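You operate a simulated robot arm through the tools that you are given. There is no shell and no other tool. Be economical: measure what you need, move in short steps, check, and stop when the job is done.

You are at the controls of a simulated two-armed robot. One attempt, no reset.

Task
The slide has lost the carriage: catch it, bring it home and vent the door section.
Fine: slide at 0, door gate shut before the vent opens; the disc stays aboard.

The check looks at the end state, three seconds after you hand in, the way a careful person would. Anything else that was tipped, shoved, dropped, spilled or broken makes it a failure.

Robot
Two 7-joint arms with two-finger parallel grippers on one trunk, on a base that drives. Base frame: it is fixed to the floor where the robot stands at the start and does not move with it; the origin is under the middle of the robot, x ahead of it, y to its left, z up. Lengths are in m, angles in rad, forces in N, time in s.
The left shoulder is at the start at [0.05, 0.187, 1.135], the right one opposite. Each reaches about 0.776 m from its shoulder. Places, roughly: coat lever [0.5, -0.2, 1.2]; cool lever [0.3, -1.1, 1.2]; door gate lever [0.2, -1.2, 1.1]; door gauge [0.2, -1.3, 1.1]; door latch [0, -1.6, 1.5]; end gate lever [0.5, -0.5, 1.1]; heat lever [0.3, -0.9, 1.2]; orange pump [0.4, -1.2, 0.2]; park lever [0.4, -0.6, 1.2]; store lever [0.6, -0.1, 1.2]; vent valve [0.1, -1.6, 1.2]. Payload 3.43 kg a hand.
The tool frame of a hand sits at the grasp point between the pads (the TCP): z along the fingers, y along the line on which they close. The tips reach 0.03 m beyond it. The gripper opens to 0.094 m. The fingers are 0.028 m wide and 0.01 m thick; the gripper's body (0.05 by 0.096 m) begins 0.055 m behind the TCP.
Orientation is told as [roll, pitch, yaw] about the base's x, y, z axes, in that order, counted from this pose: with the fingers straight down and closing along the base's y, the tool's x points along the base's -x, its y along +y and its z along -z.

Tools
- The arms move only by the tool apply_moves. It takes "left_steps", "right_steps" or both (then of equal length, played together; a hand with none holds still); each is a list of rows, each an object of numbers (a shift or turn left out is 0, a gripper value left out holds the last): "ax", "ay", "az": the turn, a rotation vector about the base's x, y, z in units of 120 degrees (1.0 is 120 degrees); "dx", "dy", "dz": the shift along the base's x, y, z in units of 300 mm (1.0 is 300 mm); "fingers": the gripper command, from -1 (fully open) to 1 (shut), values between in proportion. In form: [{"ax": .., "ay": .., "az": .., "dx": .., "dy": .., "dz": .., "fingers": ..}, ...]. A call has 1 to 10 rows; each row is the pose to reach, as a shift and turn from the pose commanded when the call began. A call with a number of a shift or a turn outside -1 to 1 is refused whole. Rows are played at 5 a second. More than 0.05 m and 0.15 rad between two rows, or a gripper value outside its range, and nothing of the call is played. A pose out of reach is approached as far as the arm can. The call stops where the force on the tool passes 90 N (or 10 N more than at its start, if that is more) or the arm is blocked; 0.2 s more then pass. Each finger travels about 0.153 m/s and halts on what it meets, pressing with about 37 N; the grip force reading is that of the motor and also rises with nothing between the fingers. The clock runs only during rows and for 0.2 s after the last one: add rows that repeat a pose to give the fingers time. It gives the time, the measured TCP pose, the force on the tool (base axes), the opening and the grip force at its end, in the units of the frame above (readings bear some noise), with the torque about the TCP (base axes, N m) and any sound that the robot's microphone picked up.
- Cameras (640 x 400 px; columns grow to the right, rows downward): "scene" is now at [0.1278, -0.0558, 1.3036]; the picture's right is [-0.61, -0.79, 0.00], its down [-0.41, 0.32, -0.85] and it looks along [0.67, -0.52, -0.52] (base axes); focal length 228 px, centre (320, 200). "left" rides on the left gripper at [0.076, -0.014, -0.102] in its tool frame; the picture's right is [0.18, 0.98, 0.00], its down [-0.75, 0.14, -0.64] and it looks along [-0.63, 0.12, 0.77] (tool axes); focal length 243 px, centre (320, 200). "right" rides on the right gripper at [0.076, 0.014, -0.102] in its tool frame; the picture's right is [-0.18, 0.98, 0.00], its down [-0.75, -0.14, -0.64] and it looks along [-0.63, -0.12, 0.77] (tool axes); focal length 243 px, centre (320, 200). There is no depth. A picture from a camera that has moved, and an enlarged one, comes with that camera's place and axes in the base frame and with its lens.
- get_image(camera): a new picture of that camera. No time passes.
- slide_trunk(by): slides the trunk up (or, below 0, down) by that many m; the arms and the scene camera ride with it, the base frame stays. It gives what a move gives, with no picture.
- drive_base(legs): drives the robot by 1 to 6 legs, each [ahead, left, turn to the left] in m, m and rad, along the robot's own axes; the way and the turn of a leg run together, so that a leg with both is an arc; at most 1.5 m and 3.142 rad a leg. The arms and the cameras ride along, it lands a little off, and it stops where it bumps. It gives what a move gives.
- head_to(pan, tilt): turns the head with the scene camera to pan (to the left, within 1.396 rad either way) and tilt (down, from -0.506 to 1.204), counted from straight ahead of the robot. It gives what a move gives.
- close_up(camera, box): a new picture of the part [left, top, right, bottom] of that camera's present view, enlarged. No time passes.
- close_job(): hands the job in; it is judged then, once.

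Work in short steps. Places have to be worked out from the pictures, the camera data and where the tool is seen: move nearer, look again, correct. Check each grasp and each placing, and mend what went wrong. You have 120 turns and 92 pictures in all, those below and enlarged ones among them. Open the grippers and draw the arms clear of the work before you hand the job in, unless the task says otherwise; then end with one line.

The tools are called after ">>>" as name(argument=value, ...) on one line, values as JSON. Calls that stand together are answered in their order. apply_moves: Moves the arms, as the interface text tells. Its arguments: {"type":"object","properties":{"left_steps":{"type":"array"},"right_steps":{"type":"array"}},"required":[]} The other tools are called the same way: slide_trunk (by) slides the trunk up or down; drive_base (legs) drives the base; head_to (pan, tilt) turns the head that bears the scene camera; get_image (camera) takes a picture; close_up (camera, box) takes an enlarged picture of a part of a camera's view; close_job () hands the job in.

At the start:

```text
clock: 0.0
left_tcp_pos: [0.4018, -0.0449, 0.9991]
left_ee_rot: [0.0, 0.0, 0.001]
left_contact_force: [-0.3, -0.1, 0.5]
left_moment: [0.01, 0.01, 0.0]
left_gripper_width: 0.0936
left_finger_force: 0.1
right_tcp_pos: [0.2949, -0.3609, 1.0]
right_ee_rot: [0.001, 0.0, -0.001]
right_contact_force: [-0.3, -0.6, 0.7]
right_moment: [0.02, -0.02, -0.02]
right_gripper_width: 0.0937
right_finger_force: 0.1
trunk travel left (down, up): [-0.35, 0.082]
robot x, y, heading: [-0.0012, 0.0003, -0.001]
head pan, tilt: [-0.661, 0.546]
```

scene: 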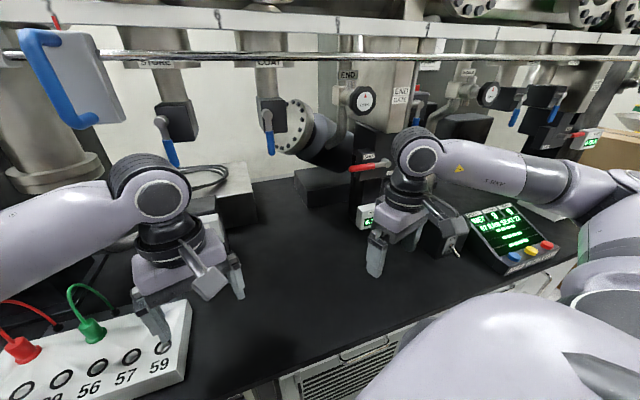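
right: 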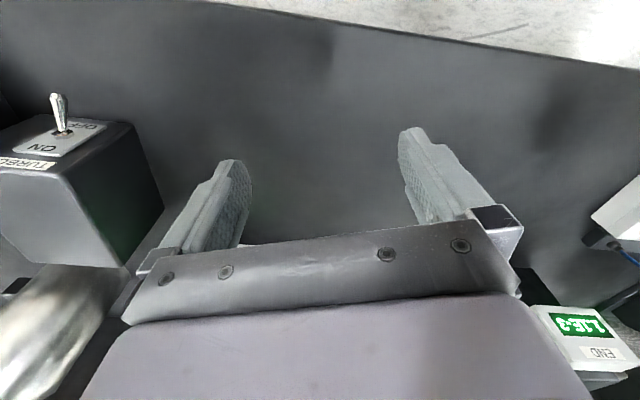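
left: 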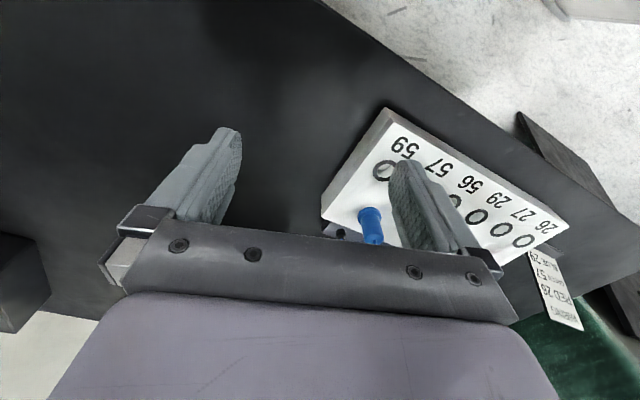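

The view shows a vacuum line with levers, a plug board and a console. I'll look closer at the labels and console first.

>>> close_up(camera="scene", box=[340, 20, 640, 290])

>>> close_up(camera="scene", box=[0, 20, 300, 400])

>>> close_up(camera="left", box=[310, 100, 600, 340])

```text
1.48 times, centred on (490, 155) of scene
camera zoom: at [0.1278, -0.0558, 1.3036], right [-0.61, -0.79, 0.0], down [-0.41, 0.32, -0.85], along [0.67, -0.52, -0.52], focal length 338 px, centre (68, 267)
```

zoom: 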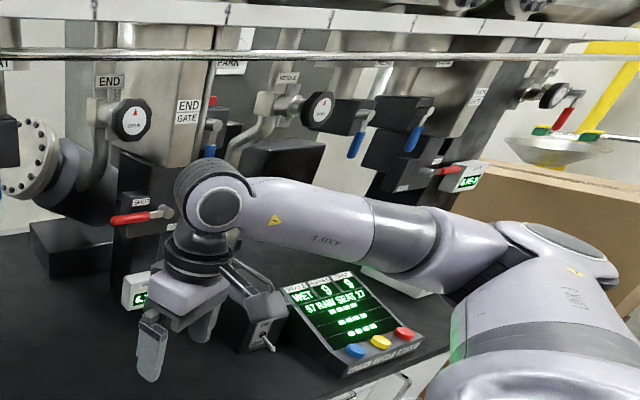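

```text
1.05 times, centred on (150, 210) of scene
camera zoom: at [0.1278, -0.0558, 1.3036], right [-0.61, -0.79, 0.0], down [-0.41, 0.32, -0.85], along [0.67, -0.52, -0.52], focal length 240 px, centre (499, 190)
```

zoom: 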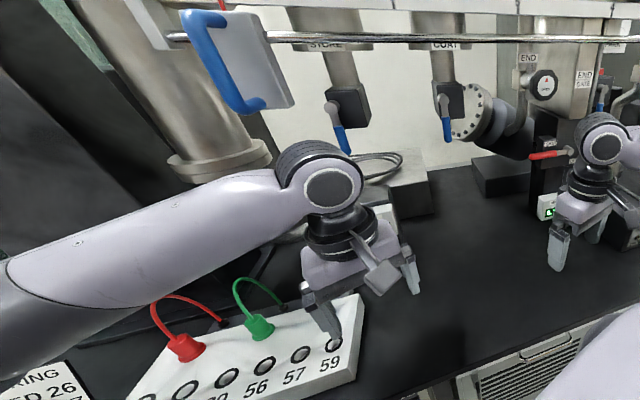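

```text
1.67 times, centred on (455, 220) of left
camera zoom: at [0.3243, -0.0597, 1.1034], right [-0.18, 0.98, 0.0], down [0.75, 0.14, 0.64], along [0.63, 0.12, -0.77], focal length 404 px, centre (95, 167)
```

zoom: 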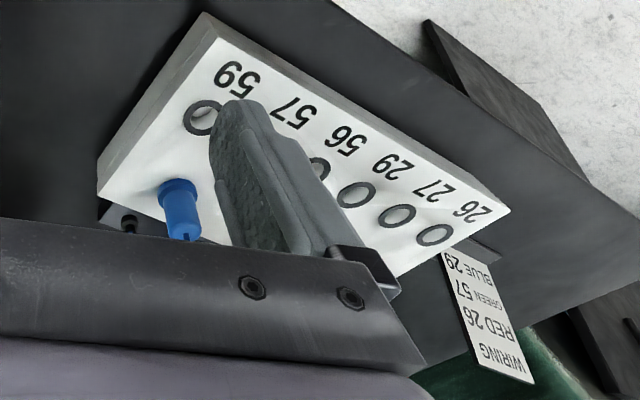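

There is a wiring card and a plug board. I'll look at the left side and far right with the head.

>>> head_to(pan=0.3, tilt=0.6)

>>> get_image(camera="scene")

>>> head_to(pan=0.0, tilt=-0.3)

>>> get_image(camera="scene")

>>> head_to(pan=-1.2, tilt=0.0)

>>> get_image(camera="scene")

```text
clock: 1.2
left_tcp_pos: [0.4019, -0.045, 1.0005]
left_ee_rot: [-0.001, 0.001, 0.001]
left_contact_force: [0.0, 0.8, -0.7]
left_moment: [0.0, 0.02, 0.04]
left_gripper_width: 0.0942
left_finger_force: 0.1
right_tcp_pos: [0.2956, -0.3598, 1.0007]
right_ee_rot: [-0.001, -0.002, 0.0]
right_contact_force: [-0.7, -0.8, -0.5]
right_moment: [0.03, -0.03, 0.02]
right_gripper_width: 0.094
right_finger_force: 0.1
trunk travel left (down, up): [-0.35, 0.082]
robot x, y, heading: [-0.0006, 0.0028, 0.004]
head pan, tilt: [0.3, 0.6]
```

```text
85 pictures are left
camera scene: at [0.1413, 0.0255, 1.2987], right [0.29, -0.96, 0.0], down [-0.54, -0.17, -0.83], along [0.79, 0.24, -0.56], focal length 228 px, centre (320, 200)
```

scene: 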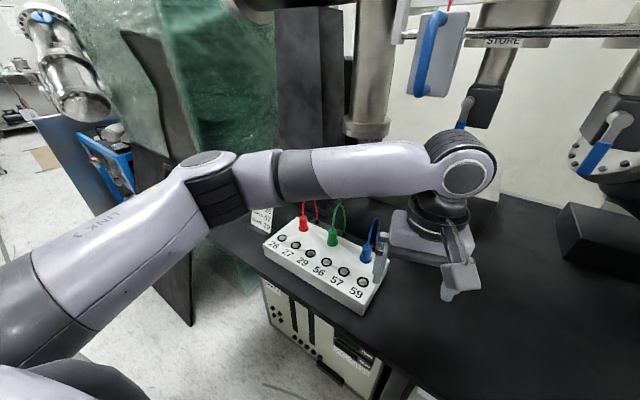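

```text
clock: 2.4
left_tcp_pos: [0.4009, -0.044, 1.0008]
left_ee_rot: [0.0, 0.0, 0.002]
left_contact_force: [-0.4, 0.1, -0.1]
left_moment: [-0.03, 0.02, 0.03]
left_gripper_width: 0.0938
left_finger_force: 0.0
right_tcp_pos: [0.2964, -0.36, 0.9995]
right_ee_rot: [-0.001, -0.001, 0.0]
right_contact_force: [0.2, 0.0, 0.2]
right_moment: [-0.01, 0.01, 0.02]
right_gripper_width: 0.0939
right_finger_force: 0.0
trunk travel left (down, up): [-0.35, 0.082]
robot x, y, heading: [-0.0046, 0.0008, -0.0]
head pan, tilt: [0.0, -0.3]
```

```text
84 pictures are left
camera scene: at [0.1354, -0.0006, 1.3794], right [0.0, -1.0, 0.0], down [0.29, 0.0, -0.96], along [0.96, 0.0, 0.29], focal length 228 px, centre (320, 200)
```

scene: 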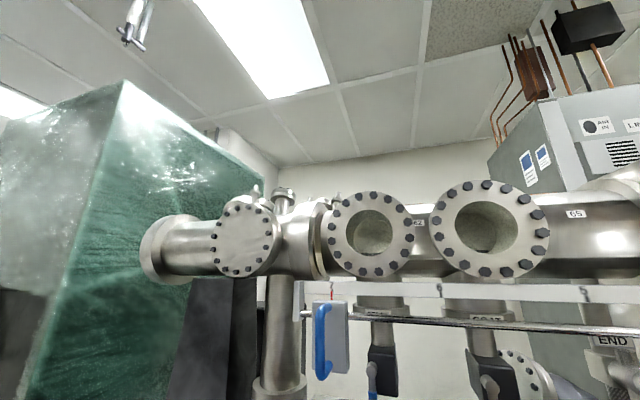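

```text
clock: 3.8
left_tcp_pos: [0.4008, -0.0458, 0.9994]
left_ee_rot: [0.0, 0.0, 0.001]
left_contact_force: [-0.2, 0.9, 0.0]
left_moment: [0.01, 0.02, 0.0]
left_gripper_width: 0.094
left_finger_force: 0.1
right_tcp_pos: [0.2955, -0.3586, 0.9994]
right_ee_rot: [0.001, 0.001, 0.001]
right_contact_force: [0.5, 0.4, -0.3]
right_moment: [-0.01, -0.02, 0.01]
right_gripper_width: 0.094
right_finger_force: 0.0
trunk travel left (down, up): [-0.35, 0.082]
robot x, y, heading: [0.0014, 0.0008, -0.001]
head pan, tilt: [-1.201, 0.0]
```

```text
83 pictures are left
camera scene: at [0.0894, -0.0845, 1.354], right [-0.93, -0.36, 0.0], down [0.0, 0.0, -1.0], along [0.36, -0.93, 0.0], focal length 228 px, centre (320, 200)
```

scene: 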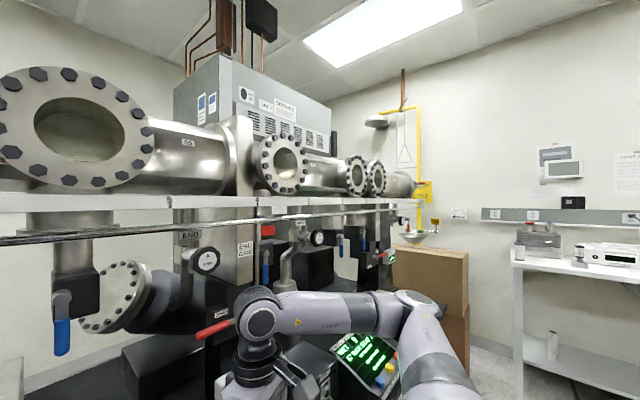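

The blue handle on the rail looks like the slide. I'll read the console, signs and rail.

>>> close_up(camera="scene", box=[160, 60, 340, 180])

>>> close_up(camera="scene", box=[180, 200, 480, 400])

>>> close_up(camera="scene", box=[480, 130, 640, 260])

>>> close_up(camera="scene", box=[320, 90, 470, 270])

```text
3.33 times, centred on (250, 120) of scene
camera zoom: at [0.0894, -0.0845, 1.354], right [-0.93, -0.36, 0.0], down [0.0, 0.0, -1.0], along [0.36, -0.93, 0.0], focal length 761 px, centre (553, 467)
```

zoom: 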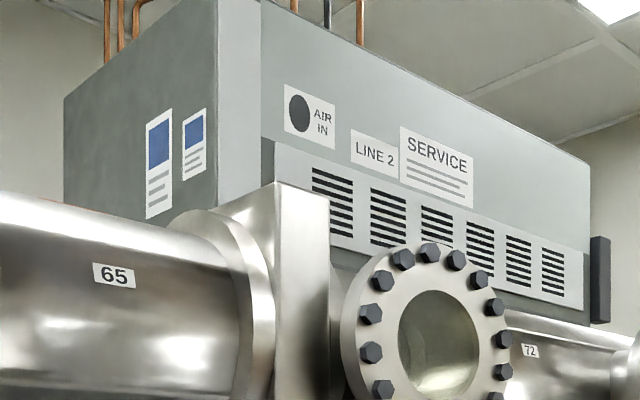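

```text
2.00 times, centred on (330, 300) of scene
camera zoom: at [0.0894, -0.0845, 1.354], right [-0.93, -0.36, 0.0], down [0.0, 0.0, -1.0], along [0.36, -0.93, 0.0], focal length 457 px, centre (300, 0)
```

zoom: 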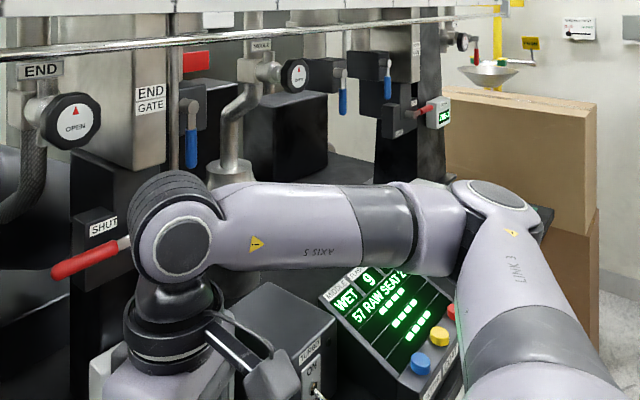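

```text
3.08 times, centred on (560, 195) of scene
camera zoom: at [0.0894, -0.0845, 1.354], right [-0.93, -0.36, 0.0], down [0.0, 0.0, -1.0], along [0.36, -0.93, 0.0], focal length 703 px, centre (-418, 215)
```

zoom: 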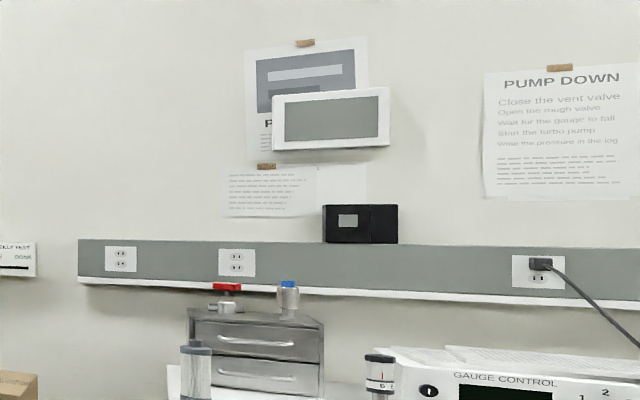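

```text
2.22 times, centred on (395, 180) of scene
camera zoom: at [0.0894, -0.0845, 1.354], right [-0.93, -0.36, 0.0], down [0.0, 0.0, -1.0], along [0.36, -0.93, 0.0], focal length 508 px, centre (153, 244)
```

zoom: 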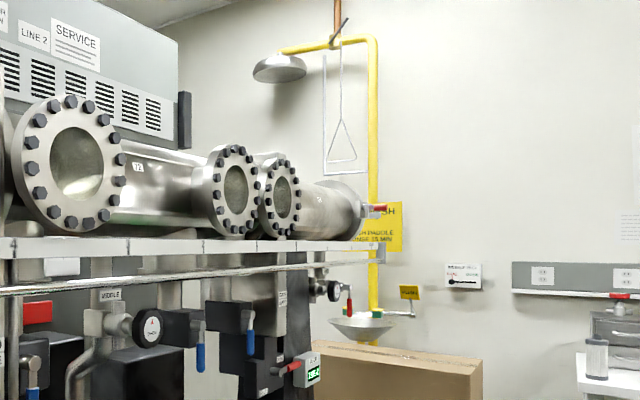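

I need to read the ruler and the blue handle. Looking at moderate pan, level tilt.

>>> head_to(pan=-0.1, tilt=0.1)

>>> get_image(camera="scene")

>>> close_up(camera="scene", box=[200, 130, 360, 270])

>>> close_up(camera="scene", box=[340, 100, 640, 280])

```text
clock: 5.2
left_tcp_pos: [0.4016, -0.0457, 1.0003]
left_ee_rot: [0.0, 0.0, 0.002]
left_contact_force: [0.0, 0.4, 0.0]
left_moment: [-0.02, 0.0, 0.02]
left_gripper_width: 0.0938
left_finger_force: 0.0
right_tcp_pos: [0.2962, -0.3597, 0.9995]
right_ee_rot: [0.002, 0.001, -0.001]
right_contact_force: [0.5, -0.6, -0.4]
right_moment: [0.01, 0.0, 0.01]
right_gripper_width: 0.0941
right_finger_force: 0.0
trunk travel left (down, up): [-0.35, 0.082]
robot x, y, heading: [-0.0035, 0.0015, 0.0]
head pan, tilt: [-0.099, 0.099]
```

```text
78 pictures are left
camera scene: at [0.1484, -0.0098, 1.3449], right [-0.1, -0.99, 0.0], down [-0.1, 0.01, -1.0], along [0.99, -0.1, -0.1], focal length 228 px, centre (320, 200)
```

scene: 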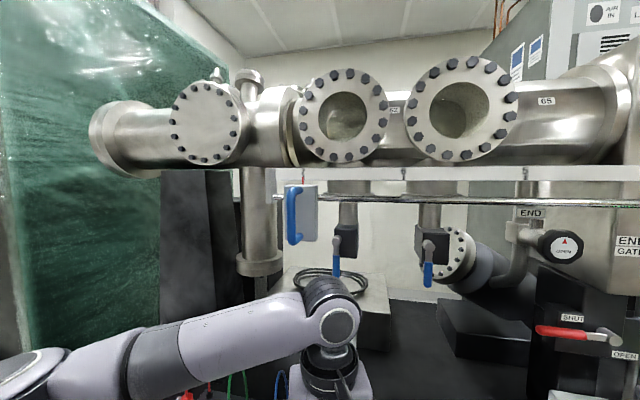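

```text
2.86 times, centred on (280, 200) of scene
camera zoom: at [0.1484, -0.0098, 1.3449], right [-0.1, -0.99, 0.0], down [-0.1, 0.01, -1.0], along [0.99, -0.1, -0.1], focal length 653 px, centre (434, 200)
```

zoom: 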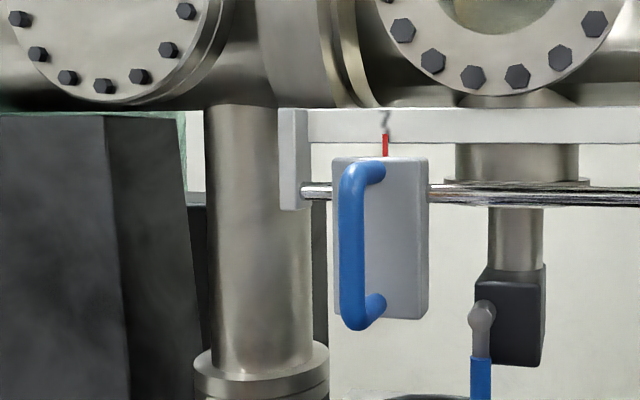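

```text
2.13 times, centred on (490, 190) of scene
camera zoom: at [0.1484, -0.0098, 1.3449], right [-0.1, -0.99, 0.0], down [-0.1, 0.01, -1.0], along [0.99, -0.1, -0.1], focal length 487 px, centre (-43, 221)
```

zoom: 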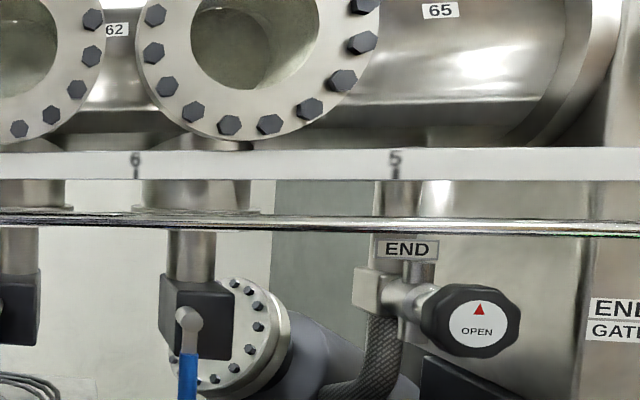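

Ruler: slide at 7 (left); numbers fall to the right, so 0 is by the door. End gate lever appears at SHUT. The whole line is angled about −0.38 rad. I raise both hands a little before turning to face it.

>>> apply_moves(left_steps=[{"dz": 0.15}, {"dz": 0.3, "dx": -0.1}, {"dz": 0.4, "dx": -0.25}, {"dz": 0.4, "dx": -0.35}], right_steps=[{"dz": 0.15}, {"dz": 0.3}, {"dz": 0.4, "dx": -0.08}, {"dz": 0.4, "dx": -0.1}])

>>> drive_base(legs=[[0, 0, -0.38]])

>>> head_to(pan=0, tilt=0.1)

>>> get_image(camera="scene")

```text
refused: row 2 steps farther than a row can; nothing moved
```

```text
clock: 6.7
left_tcp_pos: [0.3583, -0.1872, 0.9992]
left_ee_rot: [-0.001, 0.0, -0.37]
left_contact_force: [-0.5, -0.3, 0.3]
left_moment: [-0.02, -0.04, 0.02]
left_gripper_width: 0.0939
left_finger_force: 0.2
right_tcp_pos: [0.1452, -0.4417, 1.0001]
right_ee_rot: [-0.001, -0.001, -0.369]
right_contact_force: [-0.3, 0.1, 0.1]
right_moment: [-0.02, -0.01, 0.0]
right_gripper_width: 0.0939
right_finger_force: 0.0
trunk travel left (down, up): [-0.35, 0.082]
robot x, y, heading: [0.002, 0.0001, -0.372]
head pan, tilt: [-0.099, 0.099]
```

```text
clock: 7.4
left_tcp_pos: [0.3575, -0.1872, 0.9999]
left_ee_rot: [0.002, 0.0, -0.369]
left_contact_force: [-0.2, -0.1, -0.1]
left_moment: [-0.03, 0.03, 0.0]
left_gripper_width: 0.0941
left_finger_force: 0.1
right_tcp_pos: [0.1457, -0.4425, 1.0004]
right_ee_rot: [0.0, 0.0, -0.37]
right_contact_force: [-0.1, -0.4, -0.1]
right_moment: [0.03, 0.0, -0.02]
right_gripper_width: 0.094
right_finger_force: 0.0
trunk travel left (down, up): [-0.35, 0.082]
robot x, y, heading: [0.0019, 0.0012, -0.367]
head pan, tilt: [0.0, 0.099]
```

```text
75 pictures are left
camera scene: at [0.1387, -0.055, 1.3449], right [-0.36, -0.93, 0.0], down [-0.09, 0.04, -1.0], along [0.93, -0.36, -0.1], focal length 228 px, centre (320, 200)
```

scene: 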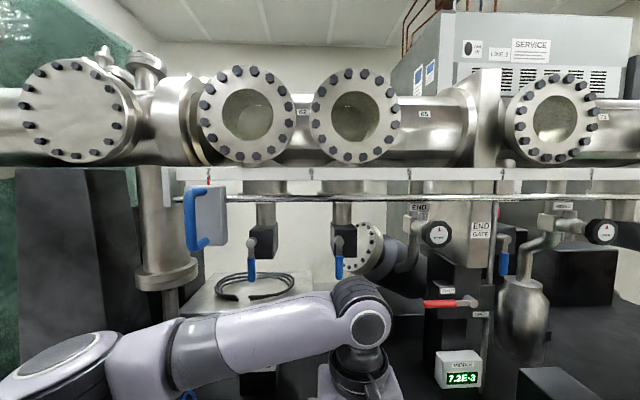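

The move was refused, but the turn went without contact, and we now face the line squarely. I'll zoom in on the windows and the gate area.

>>> close_up(camera="scene", box=[180, 50, 420, 200])

>>> close_up(camera="scene", box=[400, 190, 640, 400])

>>> close_up(camera="scene", box=[480, 50, 640, 190])

```text
2.67 times, centred on (300, 125) of scene
camera zoom: at [0.1387, -0.055, 1.3449], right [-0.36, -0.93, 0.0], down [-0.09, 0.04, -1.0], along [0.93, -0.36, -0.1], focal length 609 px, centre (373, 400)
```

zoom: 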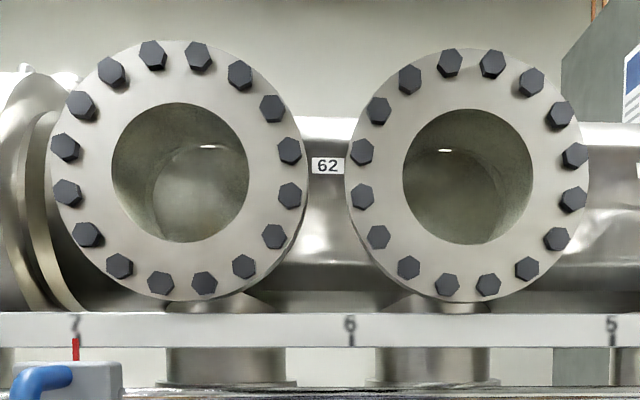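

```text
1.90 times, centred on (520, 295) of scene
camera zoom: at [0.1387, -0.055, 1.3449], right [-0.36, -0.93, 0.0], down [-0.09, 0.04, -1.0], along [0.93, -0.36, -0.1], focal length 435 px, centre (-61, 19)
```

zoom: 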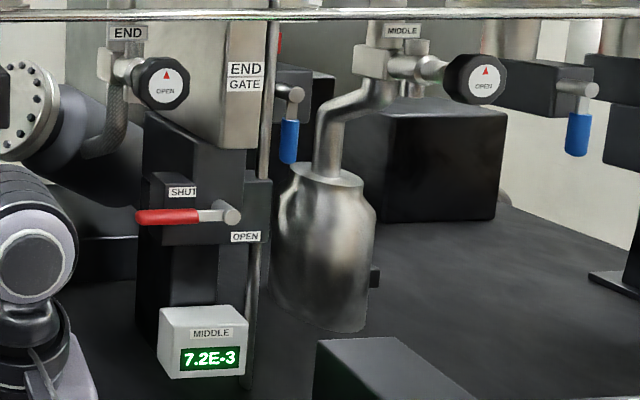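

```text
2.86 times, centred on (560, 120) of scene
camera zoom: at [0.1387, -0.055, 1.3449], right [-0.36, -0.93, 0.0], down [-0.09, 0.04, -1.0], along [0.93, -0.36, -0.1], focal length 653 px, centre (-366, 429)
```

zoom: 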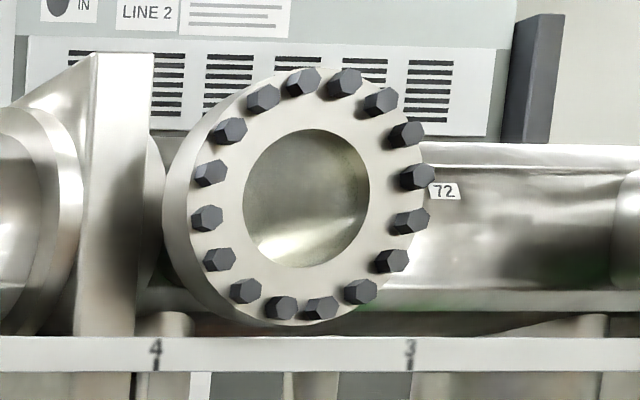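

No carriage in the three visible windows; END gate lever points left = SHUT. I lift the arms properly before driving right along the line.

>>> apply_moves(left_steps=[{"dz": 0.15}, {"dz": 0.3}, {"dz": 0.4, "dx": -0.09, "dy": 0.04}, {"dz": 0.4, "dx": -0.23, "dy": 0.09}], right_steps=[{"dz": 0.15}, {"dz": 0.3}, {"dz": 0.4}, {"dz": 0.4}])

>>> drive_base(legs=[[0, -0.55, 0]])

>>> get_image(camera="scene")

```text
clock: 8.4
left_tcp_pos: [0.2881, -0.1566, 1.1199]
left_ee_rot: [0.001, -0.002, -0.369]
left_contact_force: [-0.4, -0.4, 0.5]
left_moment: [-0.03, -0.05, -0.01]
left_gripper_width: 0.0939
left_finger_force: 0.0
right_tcp_pos: [0.1449, -0.4438, 1.122]
right_ee_rot: [0.0, 0.0, -0.369]
right_contact_force: [-1.1, 0.8, 1.0]
right_moment: [0.0, -0.01, -0.02]
right_gripper_width: 0.0941
right_finger_force: 0.1
trunk travel left (down, up): [-0.35, 0.082]
robot x, y, heading: [0.0022, -0.0035, -0.366]
head pan, tilt: [0.0, 0.099]
```

```text
clock: 11.5
left_tcp_pos: [0.0915, -0.6697, 1.1184]
left_ee_rot: [0.0, 0.001, -0.37]
left_contact_force: [0.4, -0.3, -0.9]
left_moment: [0.04, 0.05, -0.01]
left_gripper_width: 0.094
left_finger_force: 0.0
right_tcp_pos: [-0.051, -0.9565, 1.1211]
right_ee_rot: [0.0, -0.001, -0.367]
right_contact_force: [0.1, -0.2, -0.3]
right_moment: [0.01, 0.0, -0.01]
right_gripper_width: 0.0941
right_finger_force: 0.1
trunk travel left (down, up): [-0.35, 0.082]
robot x, y, heading: [-0.202, -0.5136, -0.371]
head pan, tilt: [0.0, 0.099]
```

```text
71 pictures are left
camera scene: at [-0.0596, -0.5673, 1.3449], right [-0.36, -0.93, 0.0], down [-0.09, 0.04, -1.0], along [0.93, -0.36, -0.1], focal length 228 px, centre (320, 200)
```

scene: 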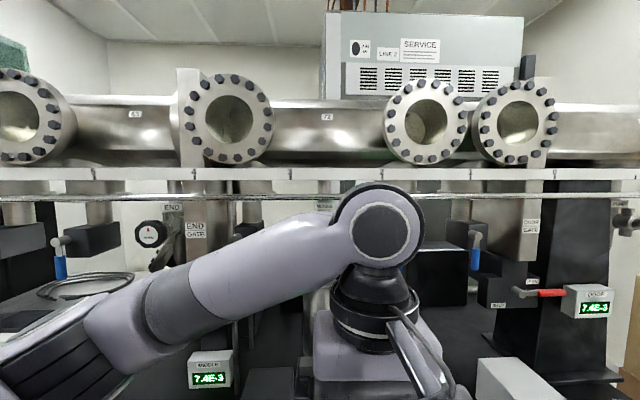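

Drove 0.55 m right cleanly. Zoom to windows and gauges.

>>> close_up(camera="scene", box=[80, 60, 330, 200])

>>> close_up(camera="scene", box=[370, 60, 620, 200])

>>> close_up(camera="scene", box=[420, 180, 640, 330])

```text
2.56 times, centred on (205, 130) of scene
camera zoom: at [-0.0596, -0.5673, 1.3449], right [-0.36, -0.93, 0.0], down [-0.09, 0.04, -1.0], along [0.93, -0.36, -0.1], focal length 585 px, centre (614, 379)
```

zoom: 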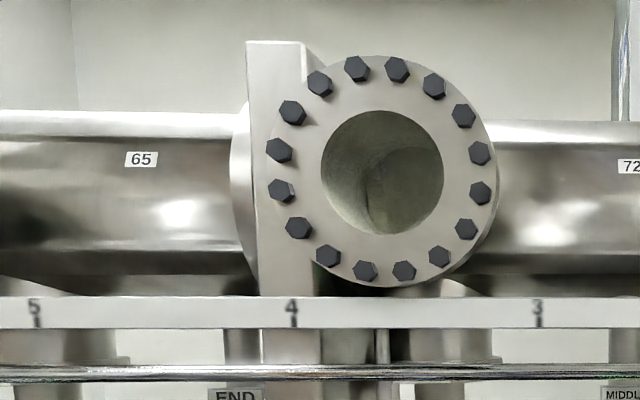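

```text
2.56 times, centred on (495, 130) of scene
camera zoom: at [-0.0596, -0.5673, 1.3449], right [-0.36, -0.93, 0.0], down [-0.09, 0.04, -1.0], along [0.93, -0.36, -0.1], focal length 585 px, centre (-128, 379)
```

zoom: 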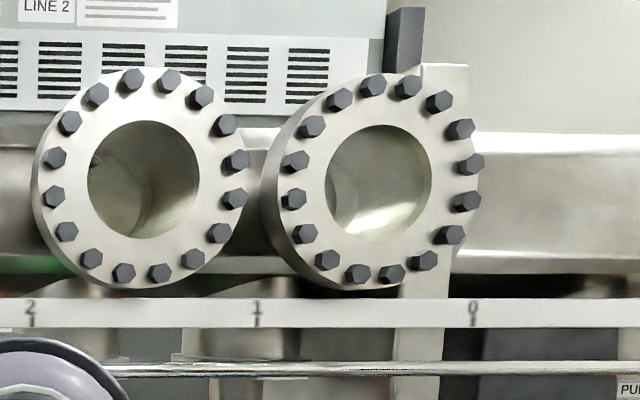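

```text
2.67 times, centred on (530, 255) of scene
camera zoom: at [-0.0596, -0.5673, 1.3449], right [-0.36, -0.93, 0.0], down [-0.09, 0.04, -1.0], along [0.93, -0.36, -0.1], focal length 609 px, centre (-240, 53)
```

zoom: 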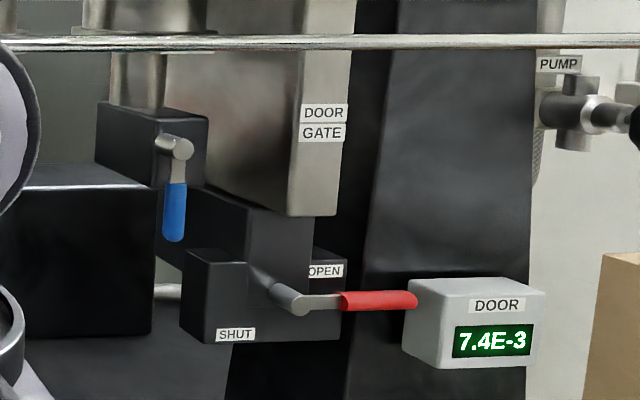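

Door gate lever is at OPEN; end gate SHUT. There's a dark bit in the window near 2; zooming harder in on each window.

>>> close_up(camera="scene", box=[385, 80, 545, 170])

>>> close_up(camera="scene", box=[185, 80, 285, 160])

>>> close_up(camera="scene", box=[0, 60, 100, 170])

```text
4.00 times, centred on (465, 125) of scene
camera zoom: at [-0.0596, -0.5673, 1.3449], right [-0.36, -0.93, 0.0], down [-0.09, 0.04, -1.0], along [0.93, -0.36, -0.1], focal length 914 px, centre (-260, 500)
```

zoom: 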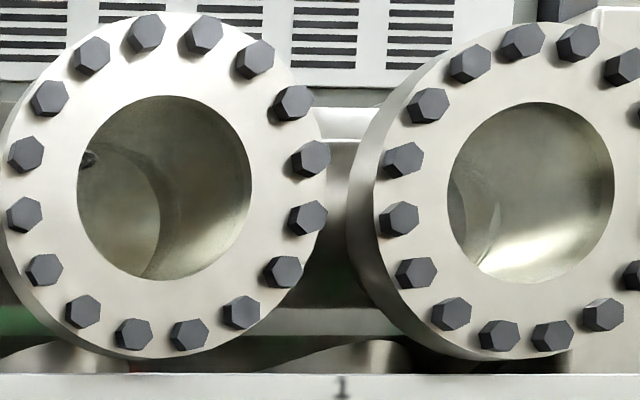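

```text
5.00 times, centred on (235, 120) of scene
camera zoom: at [-0.0596, -0.5673, 1.3449], right [-0.36, -0.93, 0.0], down [-0.09, 0.04, -1.0], along [0.93, -0.36, -0.1], focal length 1142 px, centre (745, 600)
```

zoom: 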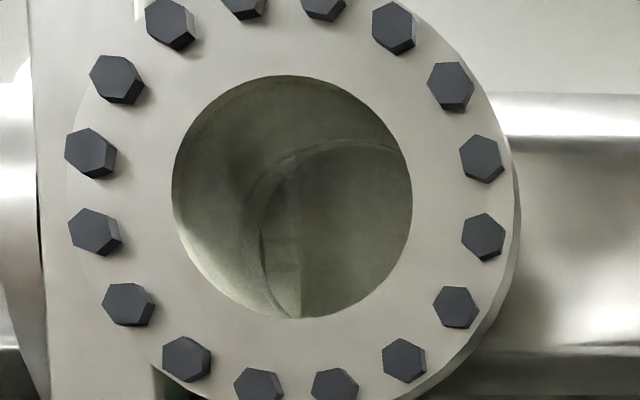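

```text
3.64 times, centred on (50, 115) of scene
camera zoom: at [-0.0596, -0.5673, 1.3449], right [-0.36, -0.93, 0.0], down [-0.09, 0.04, -1.0], along [0.93, -0.36, -0.1], focal length 831 px, centre (1302, 509)
```

zoom: 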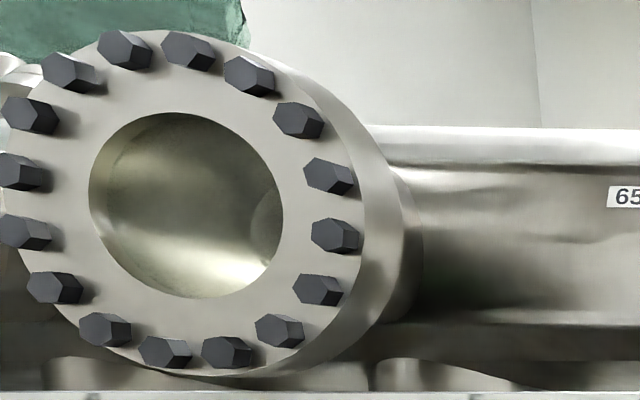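

There's a dark object edge in the window around 1.6. I raise the trunk and shift to face it, moving the left arm lower later if it blocks.

>>> slide_trunk(by=0.08)

>>> drive_base(legs=[[0, -0.3, 0]])

>>> get_image(camera="scene")

>>> close_up(camera="scene", box=[220, 120, 380, 220])

```text
clock: 12.7
left_tcp_pos: [0.0909, -0.6698, 1.1993]
left_ee_rot: [0.0, -0.001, -0.366]
left_contact_force: [-0.6, 0.0, 0.3]
left_moment: [-0.01, 0.0, 0.0]
left_gripper_width: 0.094
left_finger_force: 0.1
right_tcp_pos: [-0.0511, -0.9564, 1.2003]
right_ee_rot: [0.001, 0.0, -0.369]
right_contact_force: [-0.6, 0.2, -0.1]
right_moment: [0.01, -0.01, -0.04]
right_gripper_width: 0.0941
right_finger_force: 0.1
trunk travel left (down, up): [-0.43, 0.002]
robot x, y, heading: [-0.1998, -0.5119, -0.366]
head pan, tilt: [0.0, 0.099]
```

```text
clock: 14.8
left_tcp_pos: [-0.0176, -0.9535, 1.1991]
left_ee_rot: [0.002, -0.001, -0.365]
left_contact_force: [-0.2, 0.0, 1.1]
left_moment: [0.05, 0.0, 0.02]
left_gripper_width: 0.0941
left_finger_force: 0.1
right_tcp_pos: [-0.1602, -1.2408, 1.2006]
right_ee_rot: [0.001, -0.001, -0.366]
right_contact_force: [-0.8, 0.3, 0.2]
right_moment: [0.0, -0.01, 0.01]
right_gripper_width: 0.0937
right_finger_force: 0.1
trunk travel left (down, up): [-0.43, 0.002]
robot x, y, heading: [-0.3082, -0.7934, -0.369]
head pan, tilt: [0.0, 0.099]
```

```text
64 pictures are left
camera scene: at [-0.1687, -0.851, 1.4249], right [-0.36, -0.93, 0.0], down [-0.09, 0.04, -1.0], along [0.93, -0.36, -0.1], focal length 228 px, centre (320, 200)
```

scene: 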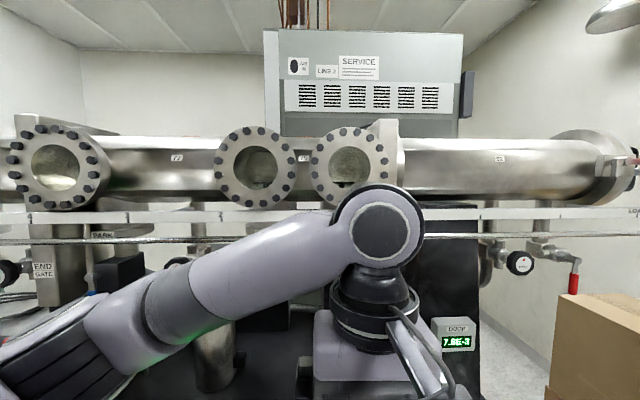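

```text
4.00 times, centred on (300, 170) of scene
camera zoom: at [-0.1687, -0.851, 1.4249], right [-0.36, -0.93, 0.0], down [-0.09, 0.04, -1.0], along [0.93, -0.36, -0.1], focal length 914 px, centre (400, 320)
```

zoom: 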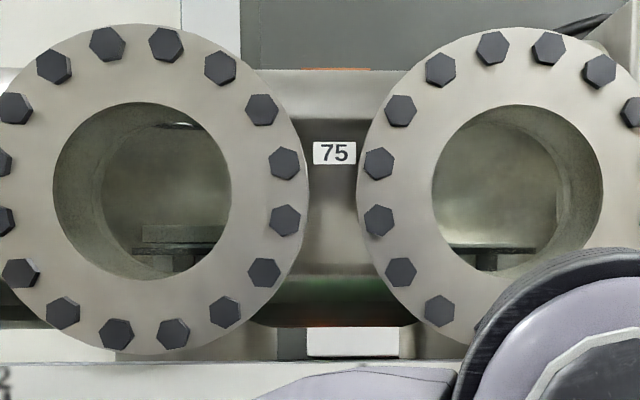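

Inside windows near 1.6 and 1.0 I see plates, the left one with something on top. Zooming.

>>> close_up(camera="scene", box=[228, 140, 284, 195])

>>> close_up(camera="scene", box=[318, 140, 384, 200])

>>> close_up(camera="scene", box=[0, 120, 112, 220])

>>> close_up(camera="scene", box=[400, 120, 640, 360])

```text
7.27 times, centred on (256, 168) of scene
camera zoom: at [-0.1687, -0.851, 1.4249], right [-0.36, -0.93, 0.0], down [-0.09, 0.04, -1.0], along [0.93, -0.36, -0.1], focal length 1661 px, centre (786, 436)
```

zoom: 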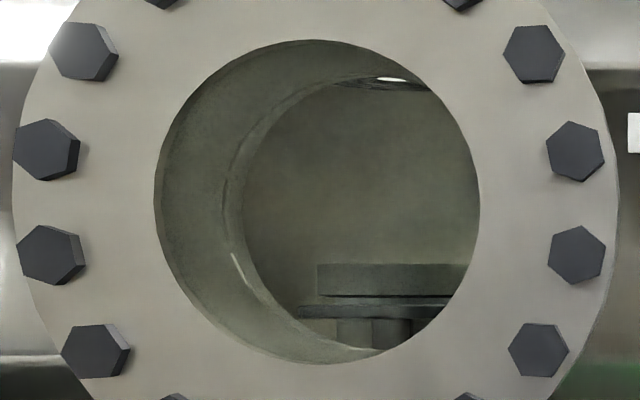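

```text
6.67 times, centred on (351, 170) of scene
camera zoom: at [-0.1687, -0.851, 1.4249], right [-0.36, -0.93, 0.0], down [-0.09, 0.04, -1.0], along [0.93, -0.36, -0.1], focal length 1523 px, centre (113, 400)
```

zoom: 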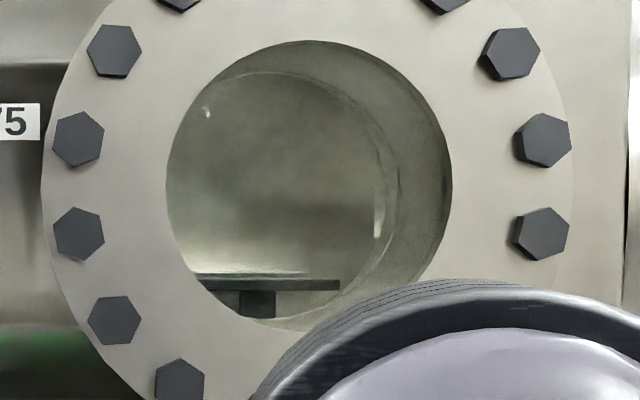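

```text
4.00 times, centred on (56, 170) of scene
camera zoom: at [-0.1687, -0.851, 1.4249], right [-0.36, -0.93, 0.0], down [-0.09, 0.04, -1.0], along [0.93, -0.36, -0.1], focal length 914 px, centre (1376, 320)
```

zoom: 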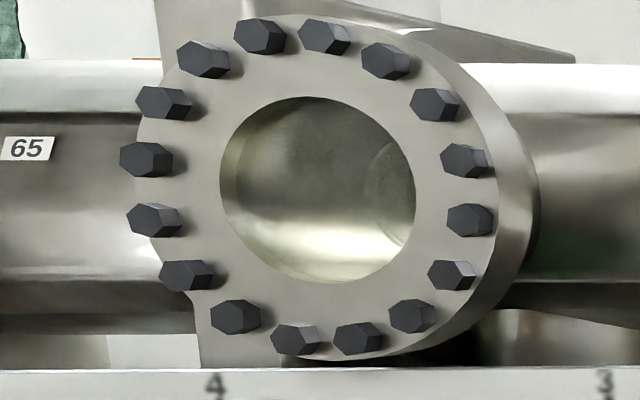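

```text
1.67 times, centred on (520, 240) of scene
camera zoom: at [-0.1687, -0.851, 1.4249], right [-0.36, -0.93, 0.0], down [-0.09, 0.04, -1.0], along [0.93, -0.36, -0.1], focal length 381 px, centre (-13, 133)
```

zoom: 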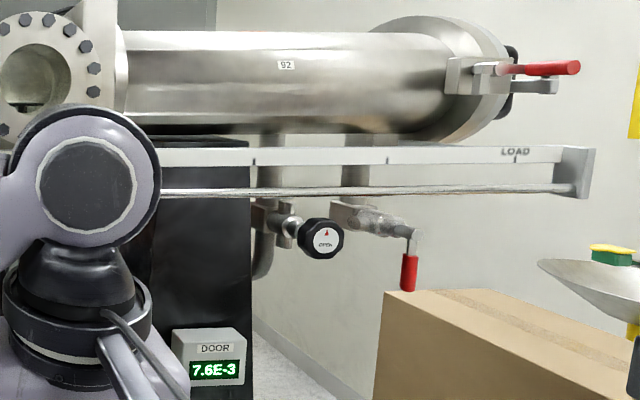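

I need to know if the two plates are one carriage. Shifting left to face the 1.6 window squarely.

>>> drive_base(legs=[[0, 0.17, 0]])

>>> get_image(camera="scene")

>>> close_up(camera="scene", box=[270, 120, 460, 240])

```text
clock: 16.2
left_tcp_pos: [0.0421, -0.7982, 1.1986]
left_ee_rot: [0.0, 0.0, -0.369]
left_contact_force: [0.6, 0.0, -0.2]
left_moment: [0.0, 0.03, -0.01]
left_gripper_width: 0.0941
left_finger_force: 0.0
right_tcp_pos: [-0.1013, -1.0857, 1.202]
right_ee_rot: [0.001, 0.0, -0.368]
right_contact_force: [0.2, 0.9, 0.7]
right_moment: [0.01, -0.02, -0.01]
right_gripper_width: 0.094
right_finger_force: 0.0
trunk travel left (down, up): [-0.43, 0.002]
robot x, y, heading: [-0.2463, -0.6434, -0.365]
head pan, tilt: [0.0, 0.099]
```

```text
58 pictures are left
camera scene: at [-0.109, -0.6959, 1.4249], right [-0.36, -0.93, 0.0], down [-0.09, 0.04, -1.0], along [0.93, -0.36, -0.1], focal length 228 px, centre (320, 200)
```

scene: 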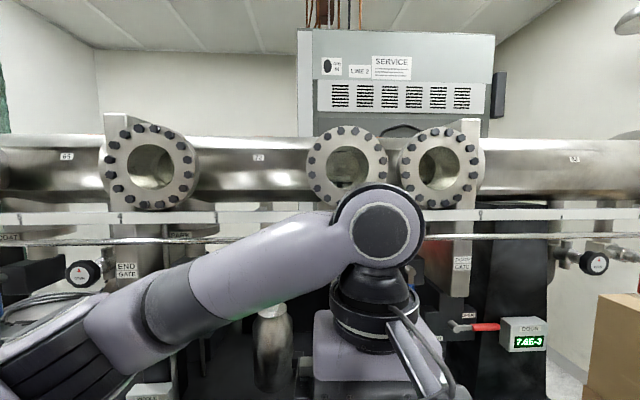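

```text
3.33 times, centred on (365, 180) of scene
camera zoom: at [-0.109, -0.6959, 1.4249], right [-0.36, -0.93, 0.0], down [-0.09, 0.04, -1.0], along [0.93, -0.36, -0.1], focal length 761 px, centre (170, 267)
```

zoom: 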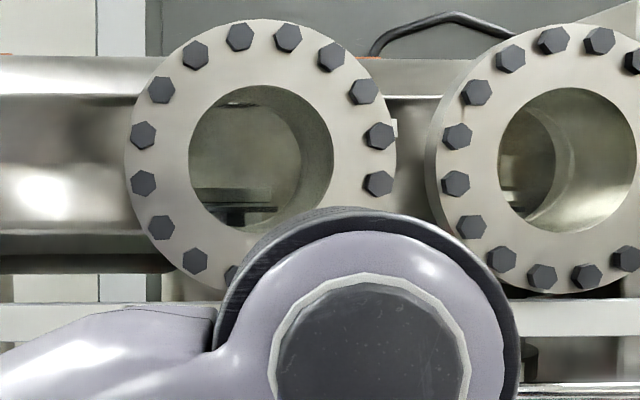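

The left arm blocks the view; lower the left hand.

>>> apply_moves(left_steps=[{"dz": -0.15}, {"dz": -0.3}, {"dz": -0.45}, {"dz": -0.55}])

>>> close_up(camera="scene", box=[300, 125, 400, 215])

>>> close_up(camera="scene", box=[400, 125, 500, 215])

>>> close_up(camera="scene", box=[100, 125, 200, 215])

```text
clock: 17.2
left_tcp_pos: [0.0415, -0.8024, 1.0323]
left_ee_rot: [-0.002, -0.001, -0.367]
left_contact_force: [-0.3, 0.7, 0.1]
left_moment: [-0.04, 0.01, 0.03]
left_gripper_width: 0.094
left_finger_force: 0.2
right_tcp_pos: [-0.1027, -1.0871, 1.2021]
right_ee_rot: [0.001, 0.001, -0.369]
right_contact_force: [0.1, 0.0, -0.4]
right_moment: [0.02, -0.01, -0.01]
right_gripper_width: 0.0943
right_finger_force: 0.0
trunk travel left (down, up): [-0.43, 0.002]
robot x, y, heading: [-0.2482, -0.6394, -0.369]
head pan, tilt: [0.0, 0.099]
```

```text
4.44 times, centred on (350, 170) of scene
camera zoom: at [-0.1092, -0.6966, 1.4249], right [-0.36, -0.93, 0.0], down [-0.09, 0.04, -0.99], along [0.93, -0.36, -0.1], focal length 1015 px, centre (187, 333)
```

zoom: 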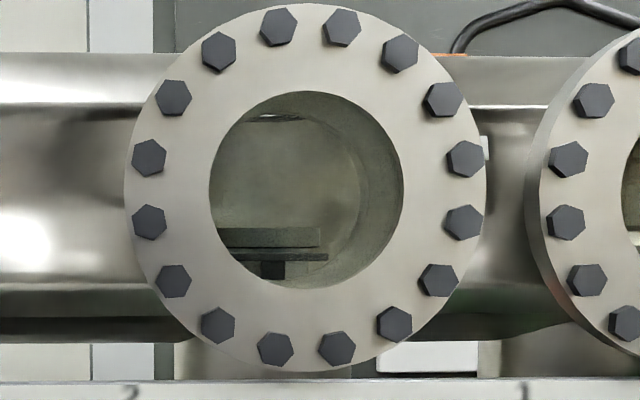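

```text
4.44 times, centred on (450, 170) of scene
camera zoom: at [-0.1092, -0.6966, 1.4249], right [-0.36, -0.93, 0.0], down [-0.09, 0.04, -0.99], along [0.93, -0.36, -0.1], focal length 1015 px, centre (-258, 333)
```

zoom: 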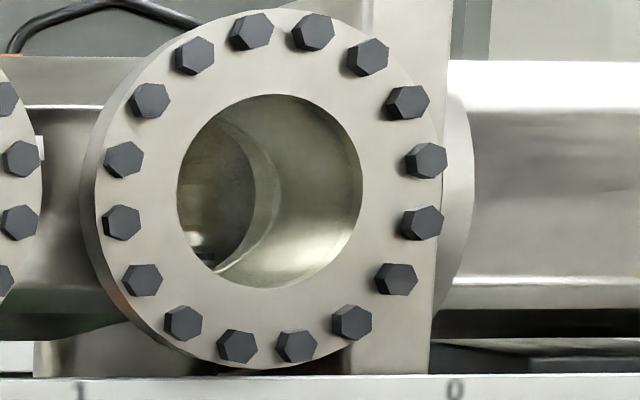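

```text
4.44 times, centred on (150, 170) of scene
camera zoom: at [-0.1092, -0.6966, 1.4249], right [-0.36, -0.93, 0.0], down [-0.09, 0.04, -0.99], along [0.93, -0.36, -0.1], focal length 1015 px, centre (1076, 333)
```

zoom: 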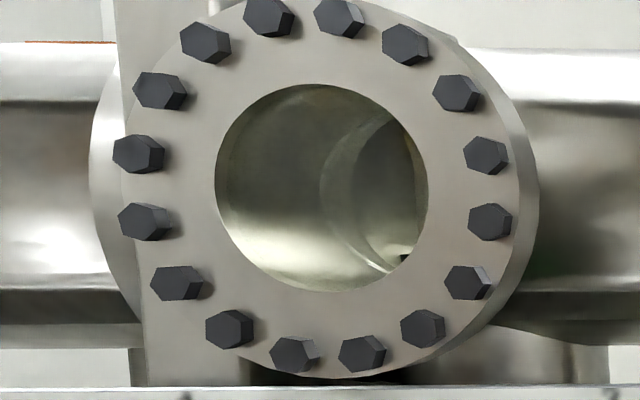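

Plates exist at several stations, so they're station pedestals; one holds something. The console should say which; the left wrist camera is above it.

>>> get_image(camera="left")

>>> head_to(pan=0.15, tilt=0.9)

>>> get_image(camera="scene")

```text
53 pictures are left
camera left: at [-0.0357, -0.7875, 1.137], right [0.18, 0.98, 0.0], down [0.75, -0.14, 0.64], along [0.63, -0.12, -0.77], focal length 243 px, centre (320, 200)
```

left: 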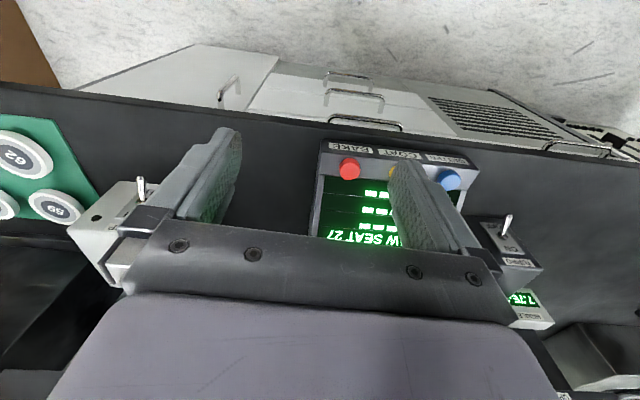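

```text
clock: 18.4
left_tcp_pos: [0.0414, -0.8019, 1.0345]
left_ee_rot: [0.0, 0.001, -0.368]
left_contact_force: [-0.4, 0.4, -0.7]
left_moment: [-0.04, -0.04, -0.02]
left_gripper_width: 0.0941
left_finger_force: 0.1
right_tcp_pos: [-0.1017, -1.0887, 1.2008]
right_ee_rot: [0.002, -0.001, -0.368]
right_contact_force: [-0.7, 0.4, -0.3]
right_moment: [-0.02, -0.04, 0.03]
right_gripper_width: 0.094
right_finger_force: 0.1
trunk travel left (down, up): [-0.43, 0.002]
robot x, y, heading: [-0.2496, -0.6371, -0.36]
head pan, tilt: [0.15, 0.901]
```

```text
52 pictures are left
camera scene: at [-0.1214, -0.68, 1.354], right [-0.22, -0.98, 0.0], down [-0.76, 0.17, -0.62], along [0.61, -0.14, -0.78], focal length 228 px, centre (320, 200)
```

scene: 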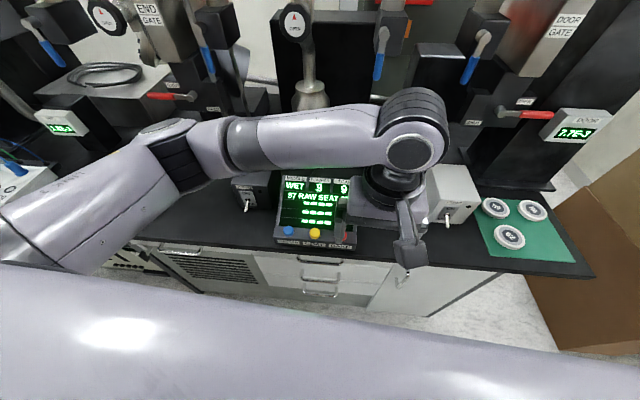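

Zooming into the console and surrounding levers.

>>> close_up(camera="scene", box=[265, 165, 365, 255])

>>> close_up(camera="scene", box=[360, 0, 640, 280])

```text
4.44 times, centred on (315, 210) of scene
camera zoom: at [-0.1214, -0.68, 1.354], right [-0.22, -0.98, 0.0], down [-0.76, 0.17, -0.62], along [0.61, -0.14, -0.78], focal length 1015 px, centre (342, 156)
```

zoom: 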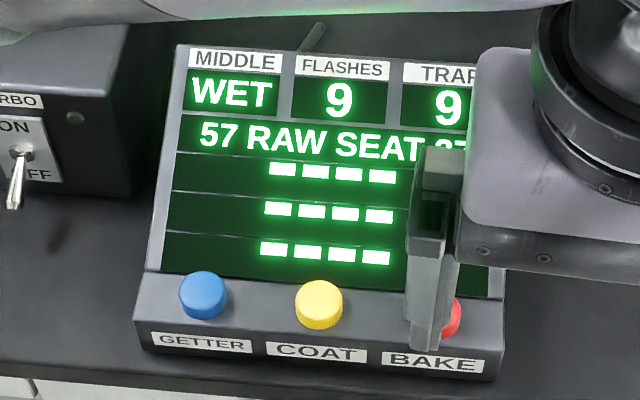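

```text
1.43 times, centred on (500, 140) of scene
camera zoom: at [-0.1214, -0.68, 1.354], right [-0.22, -0.98, 0.0], down [-0.76, 0.17, -0.62], along [0.61, -0.14, -0.78], focal length 326 px, centre (63, 286)
```

zoom: 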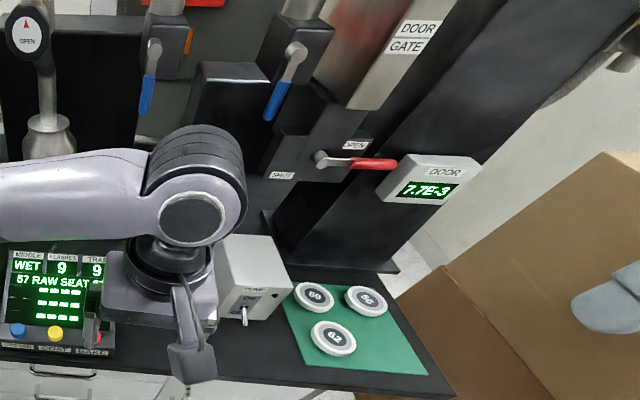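

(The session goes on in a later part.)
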